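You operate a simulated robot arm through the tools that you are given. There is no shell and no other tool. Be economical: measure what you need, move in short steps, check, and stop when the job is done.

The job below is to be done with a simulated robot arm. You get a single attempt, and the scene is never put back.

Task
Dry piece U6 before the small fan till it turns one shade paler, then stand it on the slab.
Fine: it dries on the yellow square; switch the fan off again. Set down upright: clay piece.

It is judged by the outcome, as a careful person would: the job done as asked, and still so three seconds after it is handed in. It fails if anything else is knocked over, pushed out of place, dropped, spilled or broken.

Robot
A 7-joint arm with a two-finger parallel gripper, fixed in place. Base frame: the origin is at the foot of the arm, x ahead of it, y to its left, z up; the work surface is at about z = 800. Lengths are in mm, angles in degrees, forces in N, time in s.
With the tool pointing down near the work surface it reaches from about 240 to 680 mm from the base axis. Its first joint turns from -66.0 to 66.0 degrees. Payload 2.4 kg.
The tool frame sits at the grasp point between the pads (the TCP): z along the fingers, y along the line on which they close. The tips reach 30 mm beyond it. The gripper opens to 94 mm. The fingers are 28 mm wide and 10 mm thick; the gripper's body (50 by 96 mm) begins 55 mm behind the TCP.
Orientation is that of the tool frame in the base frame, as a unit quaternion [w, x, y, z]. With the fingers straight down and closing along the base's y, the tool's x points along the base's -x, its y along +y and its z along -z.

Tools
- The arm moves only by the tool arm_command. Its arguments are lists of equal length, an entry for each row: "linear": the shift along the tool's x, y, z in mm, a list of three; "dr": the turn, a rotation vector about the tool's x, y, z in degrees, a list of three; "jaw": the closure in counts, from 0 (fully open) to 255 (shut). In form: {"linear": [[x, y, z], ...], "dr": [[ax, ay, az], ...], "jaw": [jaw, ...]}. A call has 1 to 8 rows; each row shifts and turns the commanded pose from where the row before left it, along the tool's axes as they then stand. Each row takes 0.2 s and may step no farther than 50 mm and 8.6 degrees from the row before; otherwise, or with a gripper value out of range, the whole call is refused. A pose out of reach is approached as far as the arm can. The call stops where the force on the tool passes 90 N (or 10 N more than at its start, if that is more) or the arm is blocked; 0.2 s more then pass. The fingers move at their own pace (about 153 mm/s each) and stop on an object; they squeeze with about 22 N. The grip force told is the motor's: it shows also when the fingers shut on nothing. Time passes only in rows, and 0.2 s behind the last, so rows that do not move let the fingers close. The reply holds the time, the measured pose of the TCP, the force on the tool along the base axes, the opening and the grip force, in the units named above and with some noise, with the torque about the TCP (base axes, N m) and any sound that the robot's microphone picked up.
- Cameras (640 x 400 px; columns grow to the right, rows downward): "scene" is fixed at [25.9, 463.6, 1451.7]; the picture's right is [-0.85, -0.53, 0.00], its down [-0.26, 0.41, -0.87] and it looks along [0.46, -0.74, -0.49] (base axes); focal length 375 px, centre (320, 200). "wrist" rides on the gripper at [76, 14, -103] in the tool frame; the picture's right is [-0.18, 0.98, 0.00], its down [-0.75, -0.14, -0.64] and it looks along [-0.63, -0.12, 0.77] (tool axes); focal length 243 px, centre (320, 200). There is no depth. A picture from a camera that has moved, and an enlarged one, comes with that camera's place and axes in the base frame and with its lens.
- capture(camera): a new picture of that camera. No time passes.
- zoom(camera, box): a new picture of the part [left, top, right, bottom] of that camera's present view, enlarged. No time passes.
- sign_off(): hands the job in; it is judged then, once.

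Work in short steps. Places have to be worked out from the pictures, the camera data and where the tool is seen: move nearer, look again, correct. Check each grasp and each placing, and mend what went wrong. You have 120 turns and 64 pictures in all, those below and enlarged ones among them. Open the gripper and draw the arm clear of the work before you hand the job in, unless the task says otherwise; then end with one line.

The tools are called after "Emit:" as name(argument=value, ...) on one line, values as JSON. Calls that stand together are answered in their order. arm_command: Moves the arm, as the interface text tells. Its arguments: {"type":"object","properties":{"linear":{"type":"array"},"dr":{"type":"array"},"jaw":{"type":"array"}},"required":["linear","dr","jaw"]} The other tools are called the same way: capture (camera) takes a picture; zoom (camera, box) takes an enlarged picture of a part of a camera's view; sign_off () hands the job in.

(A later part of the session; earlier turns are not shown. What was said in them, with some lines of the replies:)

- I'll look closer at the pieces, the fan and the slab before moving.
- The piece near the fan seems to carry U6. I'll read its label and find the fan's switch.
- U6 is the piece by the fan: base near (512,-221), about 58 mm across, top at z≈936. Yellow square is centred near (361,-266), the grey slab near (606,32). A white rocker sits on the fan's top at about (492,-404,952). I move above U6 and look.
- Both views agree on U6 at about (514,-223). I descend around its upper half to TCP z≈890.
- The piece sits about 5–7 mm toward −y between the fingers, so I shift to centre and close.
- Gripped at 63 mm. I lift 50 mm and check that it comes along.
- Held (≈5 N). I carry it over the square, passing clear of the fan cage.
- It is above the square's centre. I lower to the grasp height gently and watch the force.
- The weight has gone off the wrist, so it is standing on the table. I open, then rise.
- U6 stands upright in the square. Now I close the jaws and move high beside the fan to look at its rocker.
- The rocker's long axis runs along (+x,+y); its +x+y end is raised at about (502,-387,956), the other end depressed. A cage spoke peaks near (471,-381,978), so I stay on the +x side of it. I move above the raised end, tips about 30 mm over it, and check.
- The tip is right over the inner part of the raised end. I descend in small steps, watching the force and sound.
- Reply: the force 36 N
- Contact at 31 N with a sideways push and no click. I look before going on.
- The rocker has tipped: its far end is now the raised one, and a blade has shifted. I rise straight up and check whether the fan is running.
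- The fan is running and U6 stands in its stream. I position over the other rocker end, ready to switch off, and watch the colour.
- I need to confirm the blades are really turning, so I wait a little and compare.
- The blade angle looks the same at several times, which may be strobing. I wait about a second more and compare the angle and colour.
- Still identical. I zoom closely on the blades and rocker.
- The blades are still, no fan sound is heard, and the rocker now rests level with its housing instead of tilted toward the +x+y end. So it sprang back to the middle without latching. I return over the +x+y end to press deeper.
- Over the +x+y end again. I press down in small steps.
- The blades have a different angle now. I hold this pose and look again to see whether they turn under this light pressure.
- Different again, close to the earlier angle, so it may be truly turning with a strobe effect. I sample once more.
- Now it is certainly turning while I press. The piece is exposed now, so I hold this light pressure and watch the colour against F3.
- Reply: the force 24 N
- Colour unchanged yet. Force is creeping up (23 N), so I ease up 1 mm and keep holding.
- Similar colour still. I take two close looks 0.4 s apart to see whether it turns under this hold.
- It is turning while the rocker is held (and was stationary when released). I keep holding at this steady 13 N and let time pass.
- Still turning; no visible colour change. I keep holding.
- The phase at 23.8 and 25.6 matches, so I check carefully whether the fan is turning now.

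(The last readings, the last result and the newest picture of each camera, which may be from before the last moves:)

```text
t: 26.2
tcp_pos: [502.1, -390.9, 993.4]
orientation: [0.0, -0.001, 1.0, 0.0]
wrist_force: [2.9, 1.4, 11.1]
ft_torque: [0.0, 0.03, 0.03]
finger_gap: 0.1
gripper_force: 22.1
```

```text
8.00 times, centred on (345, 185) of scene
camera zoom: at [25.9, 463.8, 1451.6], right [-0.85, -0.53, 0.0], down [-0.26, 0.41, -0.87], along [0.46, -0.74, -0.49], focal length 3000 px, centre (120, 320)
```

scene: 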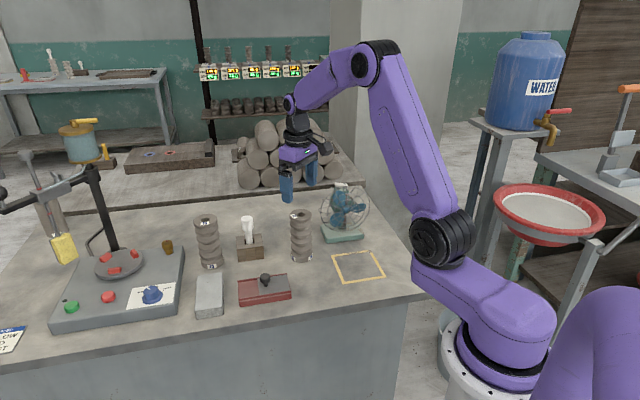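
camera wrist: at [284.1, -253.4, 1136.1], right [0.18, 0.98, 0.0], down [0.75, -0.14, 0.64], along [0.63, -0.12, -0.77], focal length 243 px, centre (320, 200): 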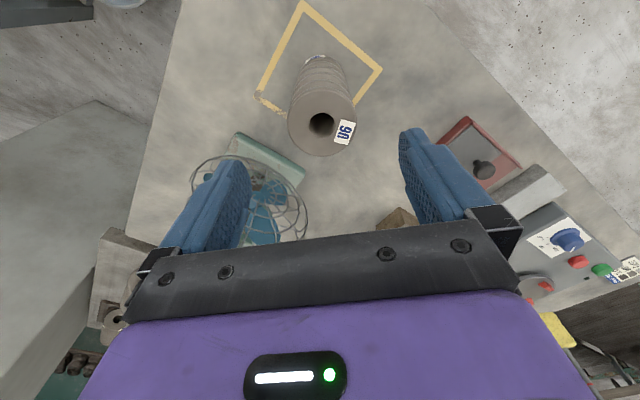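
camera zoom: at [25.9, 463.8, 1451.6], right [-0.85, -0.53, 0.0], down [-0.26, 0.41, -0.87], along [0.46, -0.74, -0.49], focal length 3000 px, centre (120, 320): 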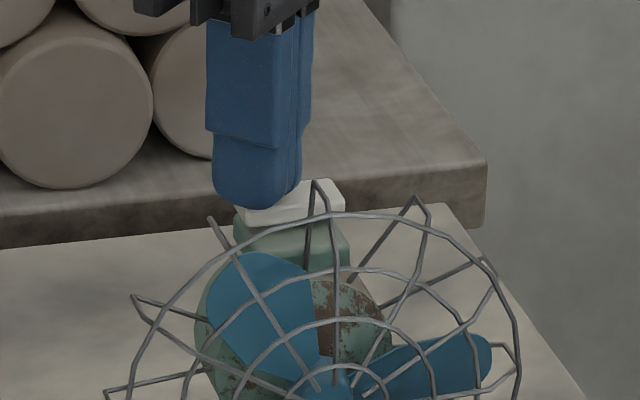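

Stationary, or strobed, since 23.8. I lift off the rocker to see its free rest position and the blades.

Emit:
arm_command(linear=[[0, 0, -15], [0, 0, -25], [0, 0, 0]], dr=[[0, 0, 0], [0, 0, 0], [0, 0, 0]], jaw=[255, 255, 255])

Emit:
zoom(camera="scene", box=[325, 170, 365, 200])

```text
t: 27.0
tcp_pos: [500.1, -392.2, 1031.8]
orientation: [0.0, -0.002, 1.0, 0.001]
wrist_force: [0.4, -0.4, -0.2]
ft_torque: [-0.01, 0.01, -0.01]
finger_gap: 0.0
gripper_force: 21.7
```

```text
13.33 times, centred on (345, 185) of scene
camera zoom: at [25.9, 463.6, 1451.7], right [-0.85, -0.53, 0.0], down [-0.26, 0.41, -0.87], along [0.46, -0.74, -0.49], focal length 5000 px, centre (-13, 400)
```

zoom: 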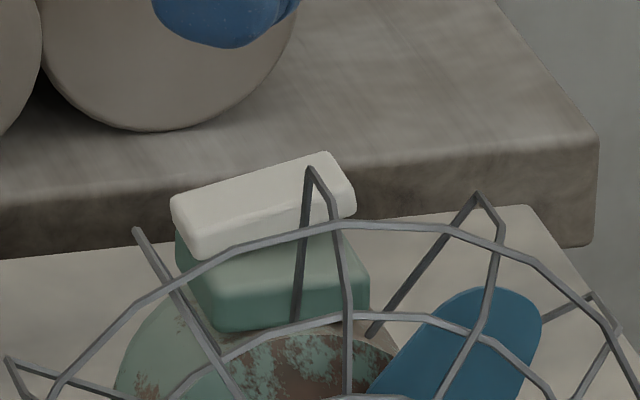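

The rocker is now clearly tilted the other way (+x+y end down), and the blades have moved again. I sample blades over a few steps.

Emit:
arm_command(linear=[[0, 0, 0]], dr=[[0, 0, 0]], jaw=[255])

Emit:
zoom(camera="scene", box=[190, 150, 400, 310])

```text
t: 27.4
tcp_pos: [502.0, -391.7, 1031.9]
orientation: [0.001, -0.001, 1.0, 0.0]
wrist_force: [0.1, 0.1, 0.5]
ft_torque: [0.0, -0.01, -0.03]
finger_gap: 0.0
gripper_force: 22.7
```

```text
2.50 times, centred on (295, 230) of scene
camera zoom: at [25.9, 463.6, 1451.7], right [-0.85, -0.53, 0.0], down [-0.26, 0.41, -0.87], along [0.46, -0.74, -0.49], focal length 938 px, centre (382, 125)
```

zoom: 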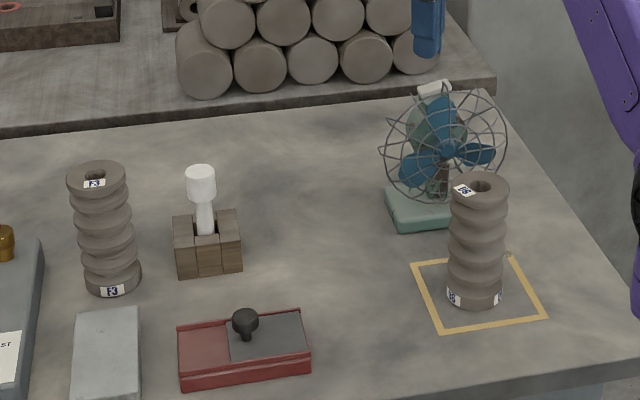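

Blades moved again with the rocker free, so the fan is now latched on. I station the tip over the opposite, raised end ready to switch off and let it dry.

Emit:
arm_command(linear=[[9, -10, 0], [9, -10, 0], [0, 0, 10], [0, 0, 0], [0, 0, 0], [0, 0, 0], [0, 0, 0]], dr=[[0, 0, 0], [0, 0, 0], [0, 0, 0], [0, 0, 0], [0, 0, 0], [0, 0, 0], [0, 0, 0]], jaw=[255, 255, 255, 255, 255, 255, 255])

Emit:
zoom(camera="scene", box=[190, 150, 400, 310])

```text
t: 29.0
tcp_pos: [483.7, -410.3, 1021.0]
orientation: [0.0, -0.001, 1.0, 0.0]
wrist_force: [-0.1, 0.3, 0.7]
ft_torque: [0.03, -0.01, 0.02]
finger_gap: 0.0
gripper_force: 22.3
```

```text
2.50 times, centred on (295, 230) of scene
camera zoom: at [25.9, 463.6, 1451.7], right [-0.85, -0.53, 0.0], down [-0.26, 0.41, -0.87], along [0.46, -0.74, -0.49], focal length 938 px, centre (382, 125)
```

zoom: 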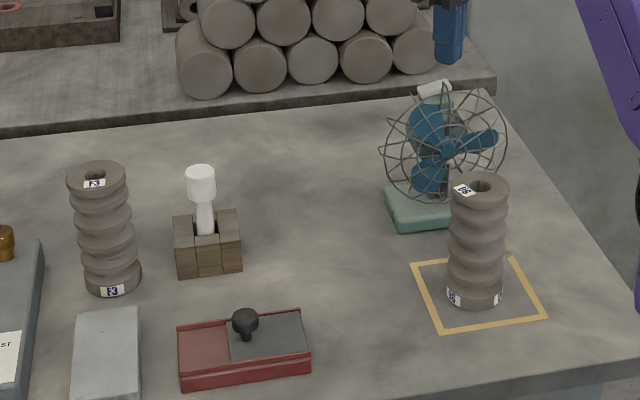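

Rotating, U6 still as dark as F3. I wait on.

Emit:
arm_command(linear=[[0, 0, 0], [0, 0, 0], [0, 0, 0], [0, 0, 0], [0, 0, 0], [0, 0, 0], [0, 0, 0], [0, 0, 0]], dr=[[0, 0, 0], [0, 0, 0], [0, 0, 0], [0, 0, 0], [0, 0, 0], [0, 0, 0], [0, 0, 0], [0, 0, 0]], jaw=[255, 255, 255, 255, 255, 255, 255, 255])

Emit:
zoom(camera="scene", box=[190, 150, 400, 310])

```text
t: 30.8
tcp_pos: [483.3, -411.8, 1020.2]
orientation: [0.0, -0.001, 1.0, 0.0]
wrist_force: [0.2, 0.2, -0.1]
ft_torque: [0.02, 0.01, 0.02]
finger_gap: 0.0
gripper_force: 21.8
```

```text
2.50 times, centred on (295, 230) of scene
camera zoom: at [25.9, 463.6, 1451.7], right [-0.85, -0.53, 0.0], down [-0.26, 0.41, -0.87], along [0.46, -0.74, -0.49], focal length 938 px, centre (382, 125)
```

zoom: 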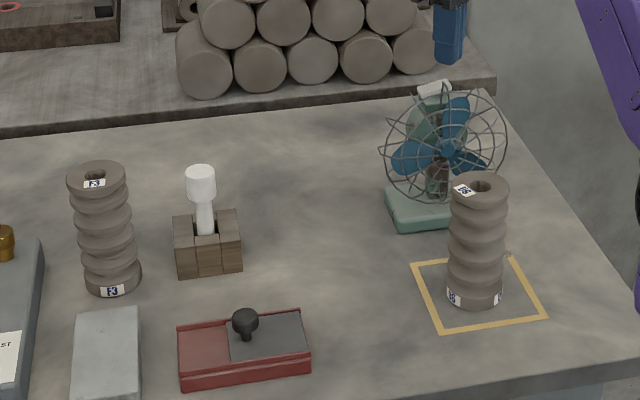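

The fan keeps turning; no change yet. I wait two more intervals.

Emit:
arm_command(linear=[[0, 0, 0], [0, 0, 0], [0, 0, 0], [0, 0, 0], [0, 0, 0], [0, 0, 0], [0, 0, 0], [0, 0, 0]], dr=[[0, 0, 0], [0, 0, 0], [0, 0, 0], [0, 0, 0], [0, 0, 0], [0, 0, 0], [0, 0, 0], [0, 0, 0]], jaw=[255, 255, 255, 255, 255, 255, 255, 255])

Emit:
arm_command(linear=[[0, 0, 0], [0, 0, 0]], dr=[[0, 0, 0], [0, 0, 0]], jaw=[255, 255])

Emit:
zoom(camera="scene", box=[190, 150, 400, 310])

```text
t: 32.6
tcp_pos: [483.3, -411.5, 1019.8]
orientation: [0.002, -0.001, 1.0, 0.0]
wrist_force: [-0.2, 0.5, -0.2]
ft_torque: [-0.02, -0.01, 0.0]
finger_gap: 0.0
gripper_force: 22.2
```

```text
t: 33.2
tcp_pos: [484.2, -411.8, 1021.1]
orientation: [0.0, -0.001, 1.0, 0.0]
wrist_force: [0.2, 0.3, 0.1]
ft_torque: [0.01, -0.01, 0.0]
finger_gap: 0.0
gripper_force: 21.8
```

```text
2.50 times, centred on (295, 230) of scene
camera zoom: at [25.9, 463.6, 1451.7], right [-0.85, -0.53, 0.0], down [-0.26, 0.41, -0.87], along [0.46, -0.74, -0.49], focal length 938 px, centre (382, 125)
```

zoom: 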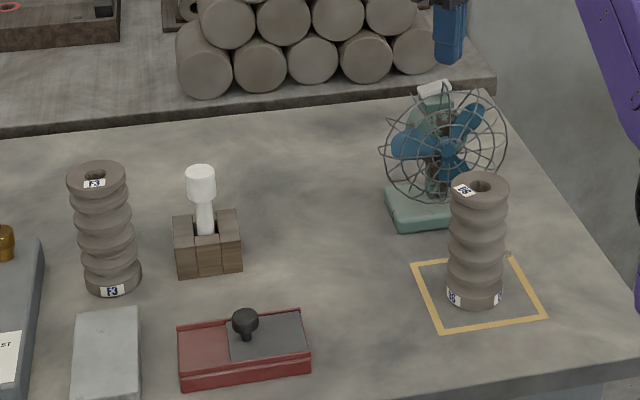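

Still unchanged and turning. Waiting another 3.6 s.

Emit:
arm_command(linear=[[0, 0, 0], [0, 0, 0], [0, 0, 0], [0, 0, 0], [0, 0, 0], [0, 0, 0], [0, 0, 0], [0, 0, 0]], dr=[[0, 0, 0], [0, 0, 0], [0, 0, 0], [0, 0, 0], [0, 0, 0], [0, 0, 0], [0, 0, 0], [0, 0, 0]], jaw=[255, 255, 255, 255, 255, 255, 255, 255])

Emit:
arm_command(linear=[[0, 0, 0], [0, 0, 0], [0, 0, 0], [0, 0, 0], [0, 0, 0], [0, 0, 0], [0, 0, 0]], dr=[[0, 0, 0], [0, 0, 0], [0, 0, 0], [0, 0, 0], [0, 0, 0], [0, 0, 0], [0, 0, 0]], jaw=[255, 255, 255, 255, 255, 255, 255])

Emit:
zoom(camera="scene", box=[190, 150, 400, 310])

```text
t: 35.0
tcp_pos: [483.8, -412.5, 1021.3]
orientation: [0.001, 0.0, 1.0, 0.0]
wrist_force: [0.5, -0.2, -0.4]
ft_torque: [0.01, -0.01, 0.01]
finger_gap: 0.1
gripper_force: 22.1
```

```text
t: 36.6
tcp_pos: [483.8, -411.5, 1021.1]
orientation: [0.001, 0.0, 1.0, 0.0]
wrist_force: [0.6, -0.1, 0.2]
ft_torque: [-0.02, -0.01, -0.03]
finger_gap: 0.0
gripper_force: 22.3
```

```text
2.50 times, centred on (295, 230) of scene
camera zoom: at [25.9, 463.6, 1451.7], right [-0.85, -0.53, 0.0], down [-0.26, 0.41, -0.87], along [0.46, -0.74, -0.49], focal length 938 px, centre (382, 125)
```

zoom: 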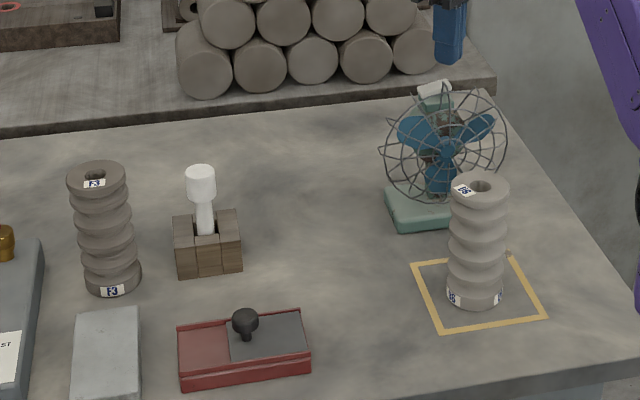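

U6 is distinctly paler than F3 now. I switch the fan off at once by pressing the raised end, then rise.

Emit:
arm_command(linear=[[0, 0, 20], [0, 0, 8], [0, 0, 3], [0, 0, 0], [0, 0, -15], [0, 0, -16], [0, 0, 0]], dr=[[0, 0, 0], [0, 0, 0], [0, 0, 0], [0, 0, 0], [0, 0, 0], [0, 0, 0], [0, 0, 0]], jaw=[255, 255, 255, 255, 255, 255, 255])

Emit:
zoom(camera="scene", box=[325, 170, 365, 200])

```text
t: 38.2
tcp_pos: [486.4, -409.5, 1021.5]
orientation: [0.001, -0.001, 1.0, 0.001]
wrist_force: [0.2, -0.3, 0.5]
ft_torque: [0.0, -0.02, -0.02]
finger_gap: 0.0
gripper_force: 22.1
```

```text
13.33 times, centred on (345, 185) of scene
camera zoom: at [25.9, 463.6, 1451.7], right [-0.85, -0.53, 0.0], down [-0.26, 0.41, -0.87], along [0.46, -0.74, -0.49], focal length 5000 px, centre (-13, 400)
```

zoom: 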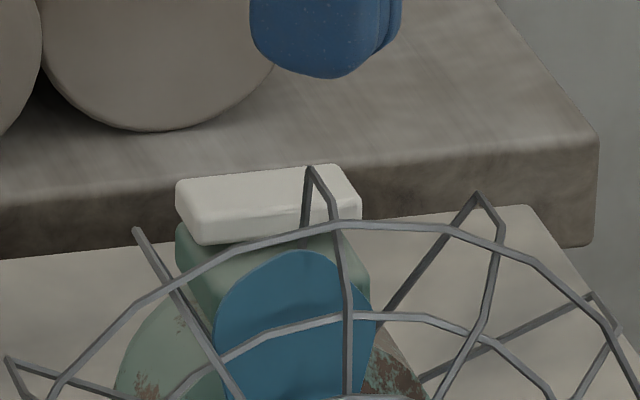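

The rocker is at its middle position. I press the same end once more to bring it back to its original off position, then compare the blades.

Emit:
arm_command(linear=[[2, -3, 20], [0, 0, 8], [0, 0, 4], [0, 0, 0], [0, 0, -16], [0, 0, -16], [0, 0, 0]], dr=[[0, 0, 0], [0, 0, 0], [0, 0, 0], [0, 0, 0], [0, 0, 0], [0, 0, 0], [0, 0, 0]], jaw=[255, 255, 255, 255, 255, 255, 255])

Emit:
zoom(camera="scene", box=[310, 160, 400, 310])

```text
t: 39.8
tcp_pos: [481.3, -414.9, 1019.9]
orientation: [0.0, -0.001, 1.0, 0.0]
wrist_force: [-0.6, -0.8, 0.7]
ft_torque: [0.0, 0.0, 0.01]
finger_gap: 0.0
gripper_force: 22.1
```

```text
2.67 times, centred on (355, 235) of scene
camera zoom: at [25.9, 463.6, 1451.7], right [-0.85, -0.53, 0.0], down [-0.26, 0.41, -0.87], along [0.46, -0.74, -0.49], focal length 1000 px, centre (227, 107)
```

zoom: 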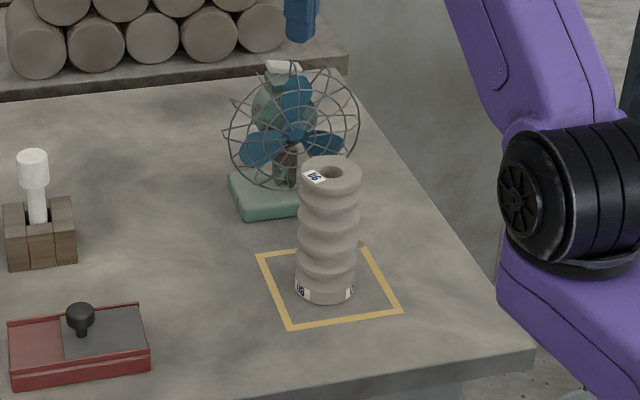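

Rocker is back in its original tilt. I rise, move over U6 with jaws open, and check that the blades have stopped.

Emit:
arm_command(linear=[[0, 0, -30], [30, 36.8, 0], [30, 36.8, 0], [30, 36.8, 0], [30.5, 37, 0], [0, 0, 0]], dr=[[0, 0, 0], [0, 0, 0], [0, 0, 0], [0, 0, 0], [0, 0, 0], [0, 0, 0]], jaw=[255, 255, 255, 0, 0, 0])

Emit:
zoom(camera="scene", box=[310, 160, 400, 310])

```text
t: 41.2
tcp_pos: [363.5, -265.3, 1050.1]
orientation: [0.001, 0.0, 1.0, 0.0]
wrist_force: [-0.1, -0.1, 0.2]
ft_torque: [-0.01, -0.02, -0.01]
finger_gap: 93.8
gripper_force: 0.0
```

```text
2.67 times, centred on (355, 235) of scene
camera zoom: at [25.9, 463.6, 1451.7], right [-0.85, -0.53, 0.0], down [-0.26, 0.41, -0.87], along [0.46, -0.74, -0.49], focal length 1000 px, centre (227, 107)
```

zoom: 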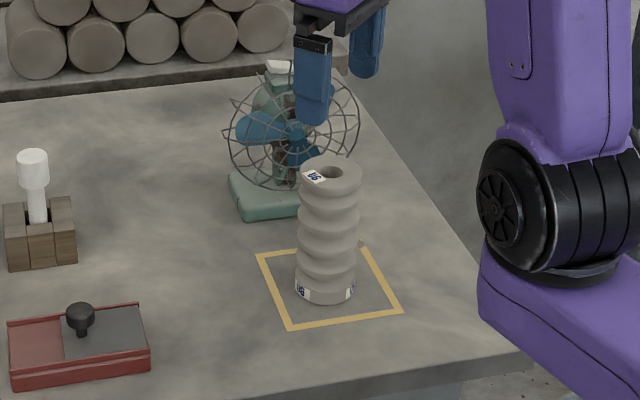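

The blades may still be coasting; I get U6 out of the stream. I descend and grip at the same height as before.

Emit:
arm_command(linear=[[2.5, -2, 40], [0, 0, 40], [0, 0, 40], [0, 0, 36], [0, 0, 0], [0, 0, 0], [0, 0, 0], [0, 0, 0]], dr=[[0, 0, 0], [0, 0, 0], [0, 0, 0], [0, 0, 0], [0, 0, 0], [0, 0, 0], [0, 0, 0], [0, 0, 0]], jaw=[0, 0, 0, 0, 0, 255, 255, 255])

Emit:
zoom(camera="scene", box=[310, 160, 400, 310])

```text
t: 43.0
tcp_pos: [359.1, -267.9, 895.1]
orientation: [0.0, -0.002, 1.0, -0.001]
wrist_force: [0.6, 0.1, 0.2]
ft_torque: [0.0, 0.07, -0.02]
finger_gap: 63.4
gripper_force: 21.8
```

```text
2.67 times, centred on (355, 235) of scene
camera zoom: at [26.0, 463.6, 1451.7], right [-0.85, -0.53, 0.0], down [-0.26, 0.41, -0.87], along [0.46, -0.74, -0.49], focal length 1000 px, centre (227, 107)
```

zoom: 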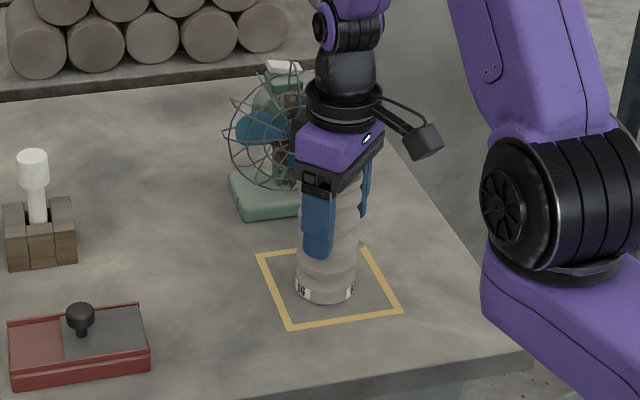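

The blades are at the same angle as 1.8 s ago: fan stopped. U6 is gripped; I lift and carry it toward the slab.

Emit:
arm_command(linear=[[0, 0, -10], [0, 0, -40], [0, 0, -40], [-27, 33, 0], [-27, 33, 0], [-27, 33, 0], [-27, 33, 0], [-27, 33, 0]], dr=[[0, 0, 0], [0, 0, 0], [0, 0, 0], [0, 0, 0], [0, 0, 0], [0, 0, 0], [0, 0, 0], [0, 0, 0]], jaw=[255, 255, 255, 255, 255, 255, 255, 255])

Emit:
arm_command(linear=[[-27, 33, 0], [-27, 33, 0], [-27, 33, 0], [-27, 33, 0], [0, 0, 0]], dr=[[0, 0, 0], [0, 0, 0], [0, 0, 0], [0, 0, 0], [0, 0, 0]], jaw=[255, 255, 255, 255, 255])

Emit:
capture(camera="wrist")

Emit:
zoom(camera="scene", box=[140, 180, 300, 330])

```text
t: 44.8
tcp_pos: [496.0, -102.8, 987.4]
orientation: [0.0, -0.001, 1.0, -0.001]
wrist_force: [0.8, 0.0, -5.0]
ft_torque: [0.02, 0.04, 0.0]
finger_gap: 63.9
gripper_force: 22.3
```

```text
t: 46.0
tcp_pos: [601.1, 30.7, 986.5]
orientation: [-0.001, -0.001, 1.0, -0.001]
wrist_force: [-0.3, -0.4, -5.9]
ft_torque: [-0.01, 0.01, 0.0]
finger_gap: 63.6
gripper_force: 22.5
```

```text
10 pictures are left
camera wrist: at [524.4, 45.1, 1089.2], right [0.18, 0.98, 0.0], down [0.75, -0.14, 0.64], along [0.63, -0.12, -0.77], focal length 243 px, centre (320, 200)
```

wrist: 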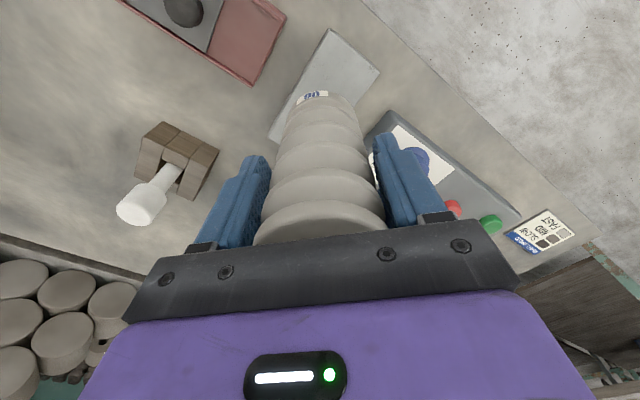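

```text
2.67 times, centred on (220, 255) of scene
camera zoom: at [26.0, 463.7, 1451.7], right [-0.85, -0.53, 0.0], down [-0.26, 0.41, -0.87], along [0.46, -0.74, -0.49], focal length 1000 px, centre (587, 53)
```

zoom: 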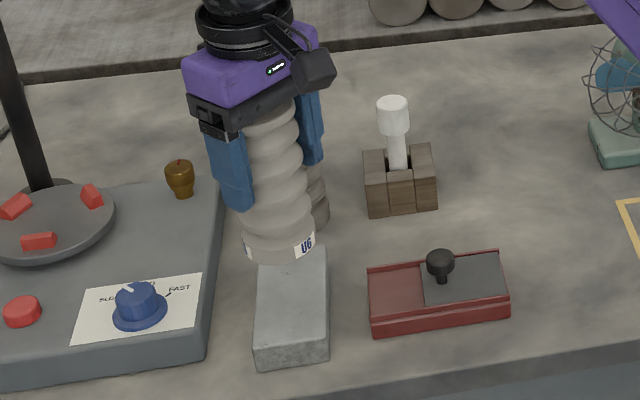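

U6 is directly over the slab's centre by projection. I lower to just above its top (z≈820), then in small steps to contact.

Emit:
arm_command(linear=[[0, 0, 35], [0, 0, 25], [0, 0, 4], [0, 0, 0]], dr=[[0, 0, 0], [0, 0, 0], [0, 0, 0], [0, 0, 0]], jaw=[255, 255, 255, 255])

Emit:
zoom(camera="scene", box=[170, 210, 260, 320])

Emit:
capture(camera="wrist")

```text
t: 47.0
tcp_pos: [601.0, 30.5, 923.3]
orientation: [0.004, 0.0, 1.0, -0.001]
wrist_force: [-2.9, 1.3, 16.5]
ft_torque: [0.06, -0.3, 0.12]
finger_gap: 63.5
gripper_force: 22.5
```

```text
3.64 times, centred on (215, 265) of scene
camera zoom: at [25.6, 463.6, 1451.7], right [-0.85, -0.53, 0.0], down [-0.26, 0.41, -0.87], along [0.46, -0.74, -0.49], focal length 1364 px, centre (702, -36)
```

zoom: 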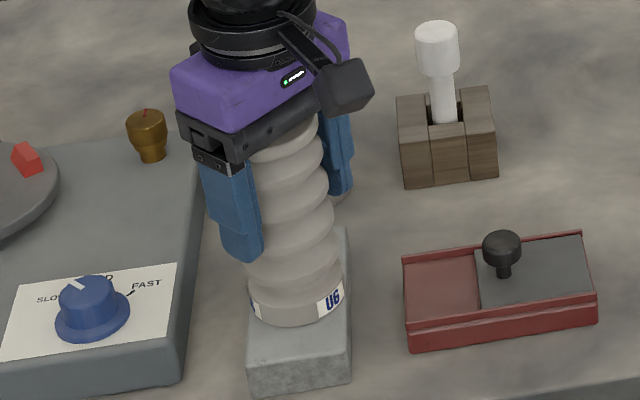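

```text
7 pictures are left
camera wrist: at [525.5, 44.6, 1025.5], right [0.18, 0.98, 0.0], down [0.75, -0.14, 0.65], along [0.64, -0.12, -0.76], focal length 243 px, centre (320, 200)
```

wrist: 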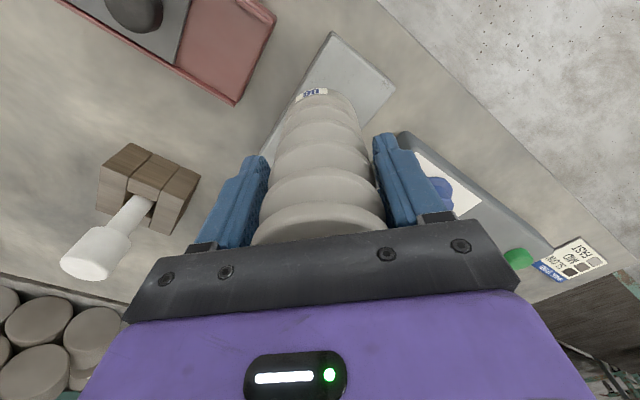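

Contact came at TCP z≈923, so the slab is about 29 mm high. U6 sits ~2.5 mm toward the wheel side; I lift slightly, centre it, and set it down more gently.

Emit:
arm_command(linear=[[0, 0, -6], [2, -1.4, 0], [0, 0, 2.5], [0, 0, 1], [0, 0, 0]], dr=[[0, 0, 0], [0, 0, 0], [0, 0, 0], [0, 0, 0], [0, 0, 0]], jaw=[255, 255, 255, 255, 255])

```text
t: 48.2
tcp_pos: [600.4, 26.7, 923.5]
orientation: [0.001, -0.001, 1.0, 0.001]
wrist_force: [0.6, 0.0, -4.9]
ft_torque: [-0.01, 0.06, -0.01]
finger_gap: 63.7
gripper_force: 22.8
```

Still hanging, just above. I lower in sub-millimetre steps.

Emit:
arm_command(linear=[[0, 0, 0.7], [0, 0, 0.5], [0, 0, 0]], dr=[[0, 0, 0], [0, 0, 0], [0, 0, 0]], jaw=[255, 255, 255])

```text
t: 49.0
tcp_pos: [599.5, 26.3, 924.0]
orientation: [0.001, -0.001, 1.0, 0.0]
wrist_force: [-3.0, 0.4, 3.5]
ft_torque: [0.07, 0.01, 0.0]
finger_gap: 63.3
gripper_force: 22.1
```

Contact at a light 3.5 N plus its weight. I check the placement before letting go.

Emit:
zoom(camera="scene", box=[170, 210, 260, 320])

```text
3.64 times, centred on (215, 265) of scene
camera zoom: at [25.8, 463.6, 1451.7], right [-0.85, -0.53, 0.0], down [-0.26, 0.41, -0.87], along [0.46, -0.74, -0.49], focal length 1364 px, centre (702, -36)
```

zoom: 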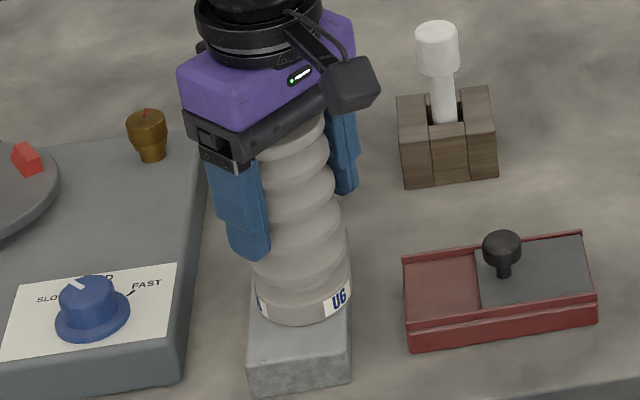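

Centred on the slab. I release and rise straight up, then look.

Emit:
arm_command(linear=[[0, 0, 0], [0, 0, 0], [0, 0, -20], [0, 0, -40], [0, 0, -45], [0, 0, -45], [20, -40, -10], [0, 0, 0]], dr=[[0, 0, 0], [0, 0, 0], [0, 0, 0], [0, 0, 0], [0, 0, 0], [0, 0, 0], [0, 0, 0], [0, 0, 0]], jaw=[0, 0, 0, 0, 0, 0, 0, 0])

Emit:
capture(camera="scene")

Emit:
zoom(camera="scene", box=[170, 160, 390, 320])

```text
t: 50.8
tcp_pos: [581.3, -15.8, 1080.1]
orientation: [0.001, -0.001, 1.0, 0.001]
wrist_force: [0.0, 0.2, 0.8]
ft_torque: [0.01, 0.0, 0.03]
finger_gap: 94.1
gripper_force: 0.1
```

```text
5 pictures are left
```

scene: 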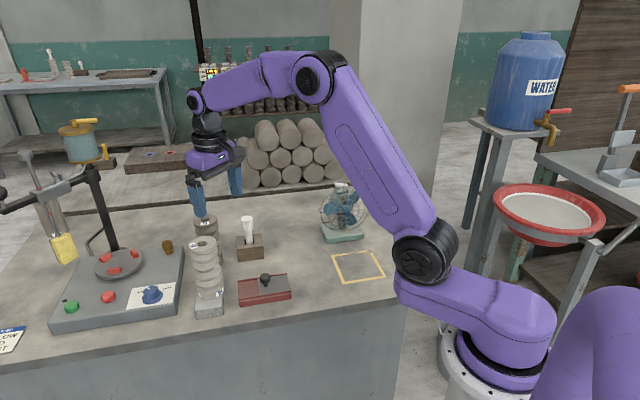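

```text
2.50 times, centred on (280, 240) of scene
camera zoom: at [25.9, 463.6, 1451.7], right [-0.85, -0.53, 0.0], down [-0.26, 0.41, -0.87], along [0.46, -0.74, -0.49], focal length 938 px, centre (420, 100)
```

zoom: 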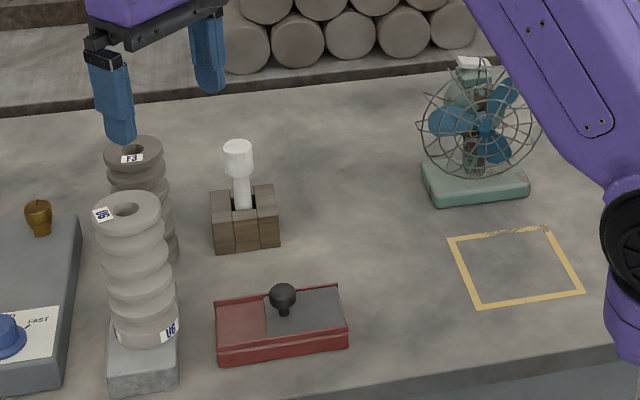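

U6 stands upright on the slab, paler than F3, and the rocker is in its original position. I draw the arm clear and check the fan's blades and the piece once more.

Emit:
arm_command(linear=[[30, -20, -20], [30, -20, -20], [30, -20, -20], [30, -20, -10], [0, 0, 0], [0, 0, 0]], dr=[[0, 0, 0], [0, 0, 0], [0, 0, 0], [0, 0, 0], [0, 0, 0], [0, 0, 0]], jaw=[0, 0, 0, 0, 0, 0])

Emit:
zoom(camera="scene", box=[170, 160, 390, 320])

```text
t: 52.2
tcp_pos: [457.1, -95.6, 1152.0]
orientation: [0.0, -0.001, 1.0, -0.001]
wrist_force: [0.5, 1.0, -0.5]
ft_torque: [0.0, 0.0, -0.02]
finger_gap: 94.1
gripper_force: 0.0
```

```text
2.50 times, centred on (280, 240) of scene
camera zoom: at [25.9, 463.6, 1451.7], right [-0.85, -0.53, 0.0], down [-0.26, 0.41, -0.87], along [0.46, -0.74, -0.49], focal length 938 px, centre (420, 100)
```

zoom: 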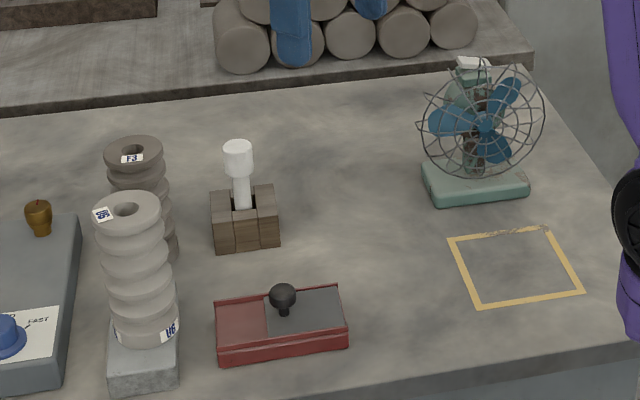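

The blades have not moved since the last pictures, U6 is standing steady on the slab, nothing else has shifted, and the arm is clear. I hand the job in.

Emit:
sign_off()

```text
The job is handed in.
```

U6 dried on the yellow square until it turned one visible shade paler and now stands upright on the slab; the fan is switched off and its blades are still.
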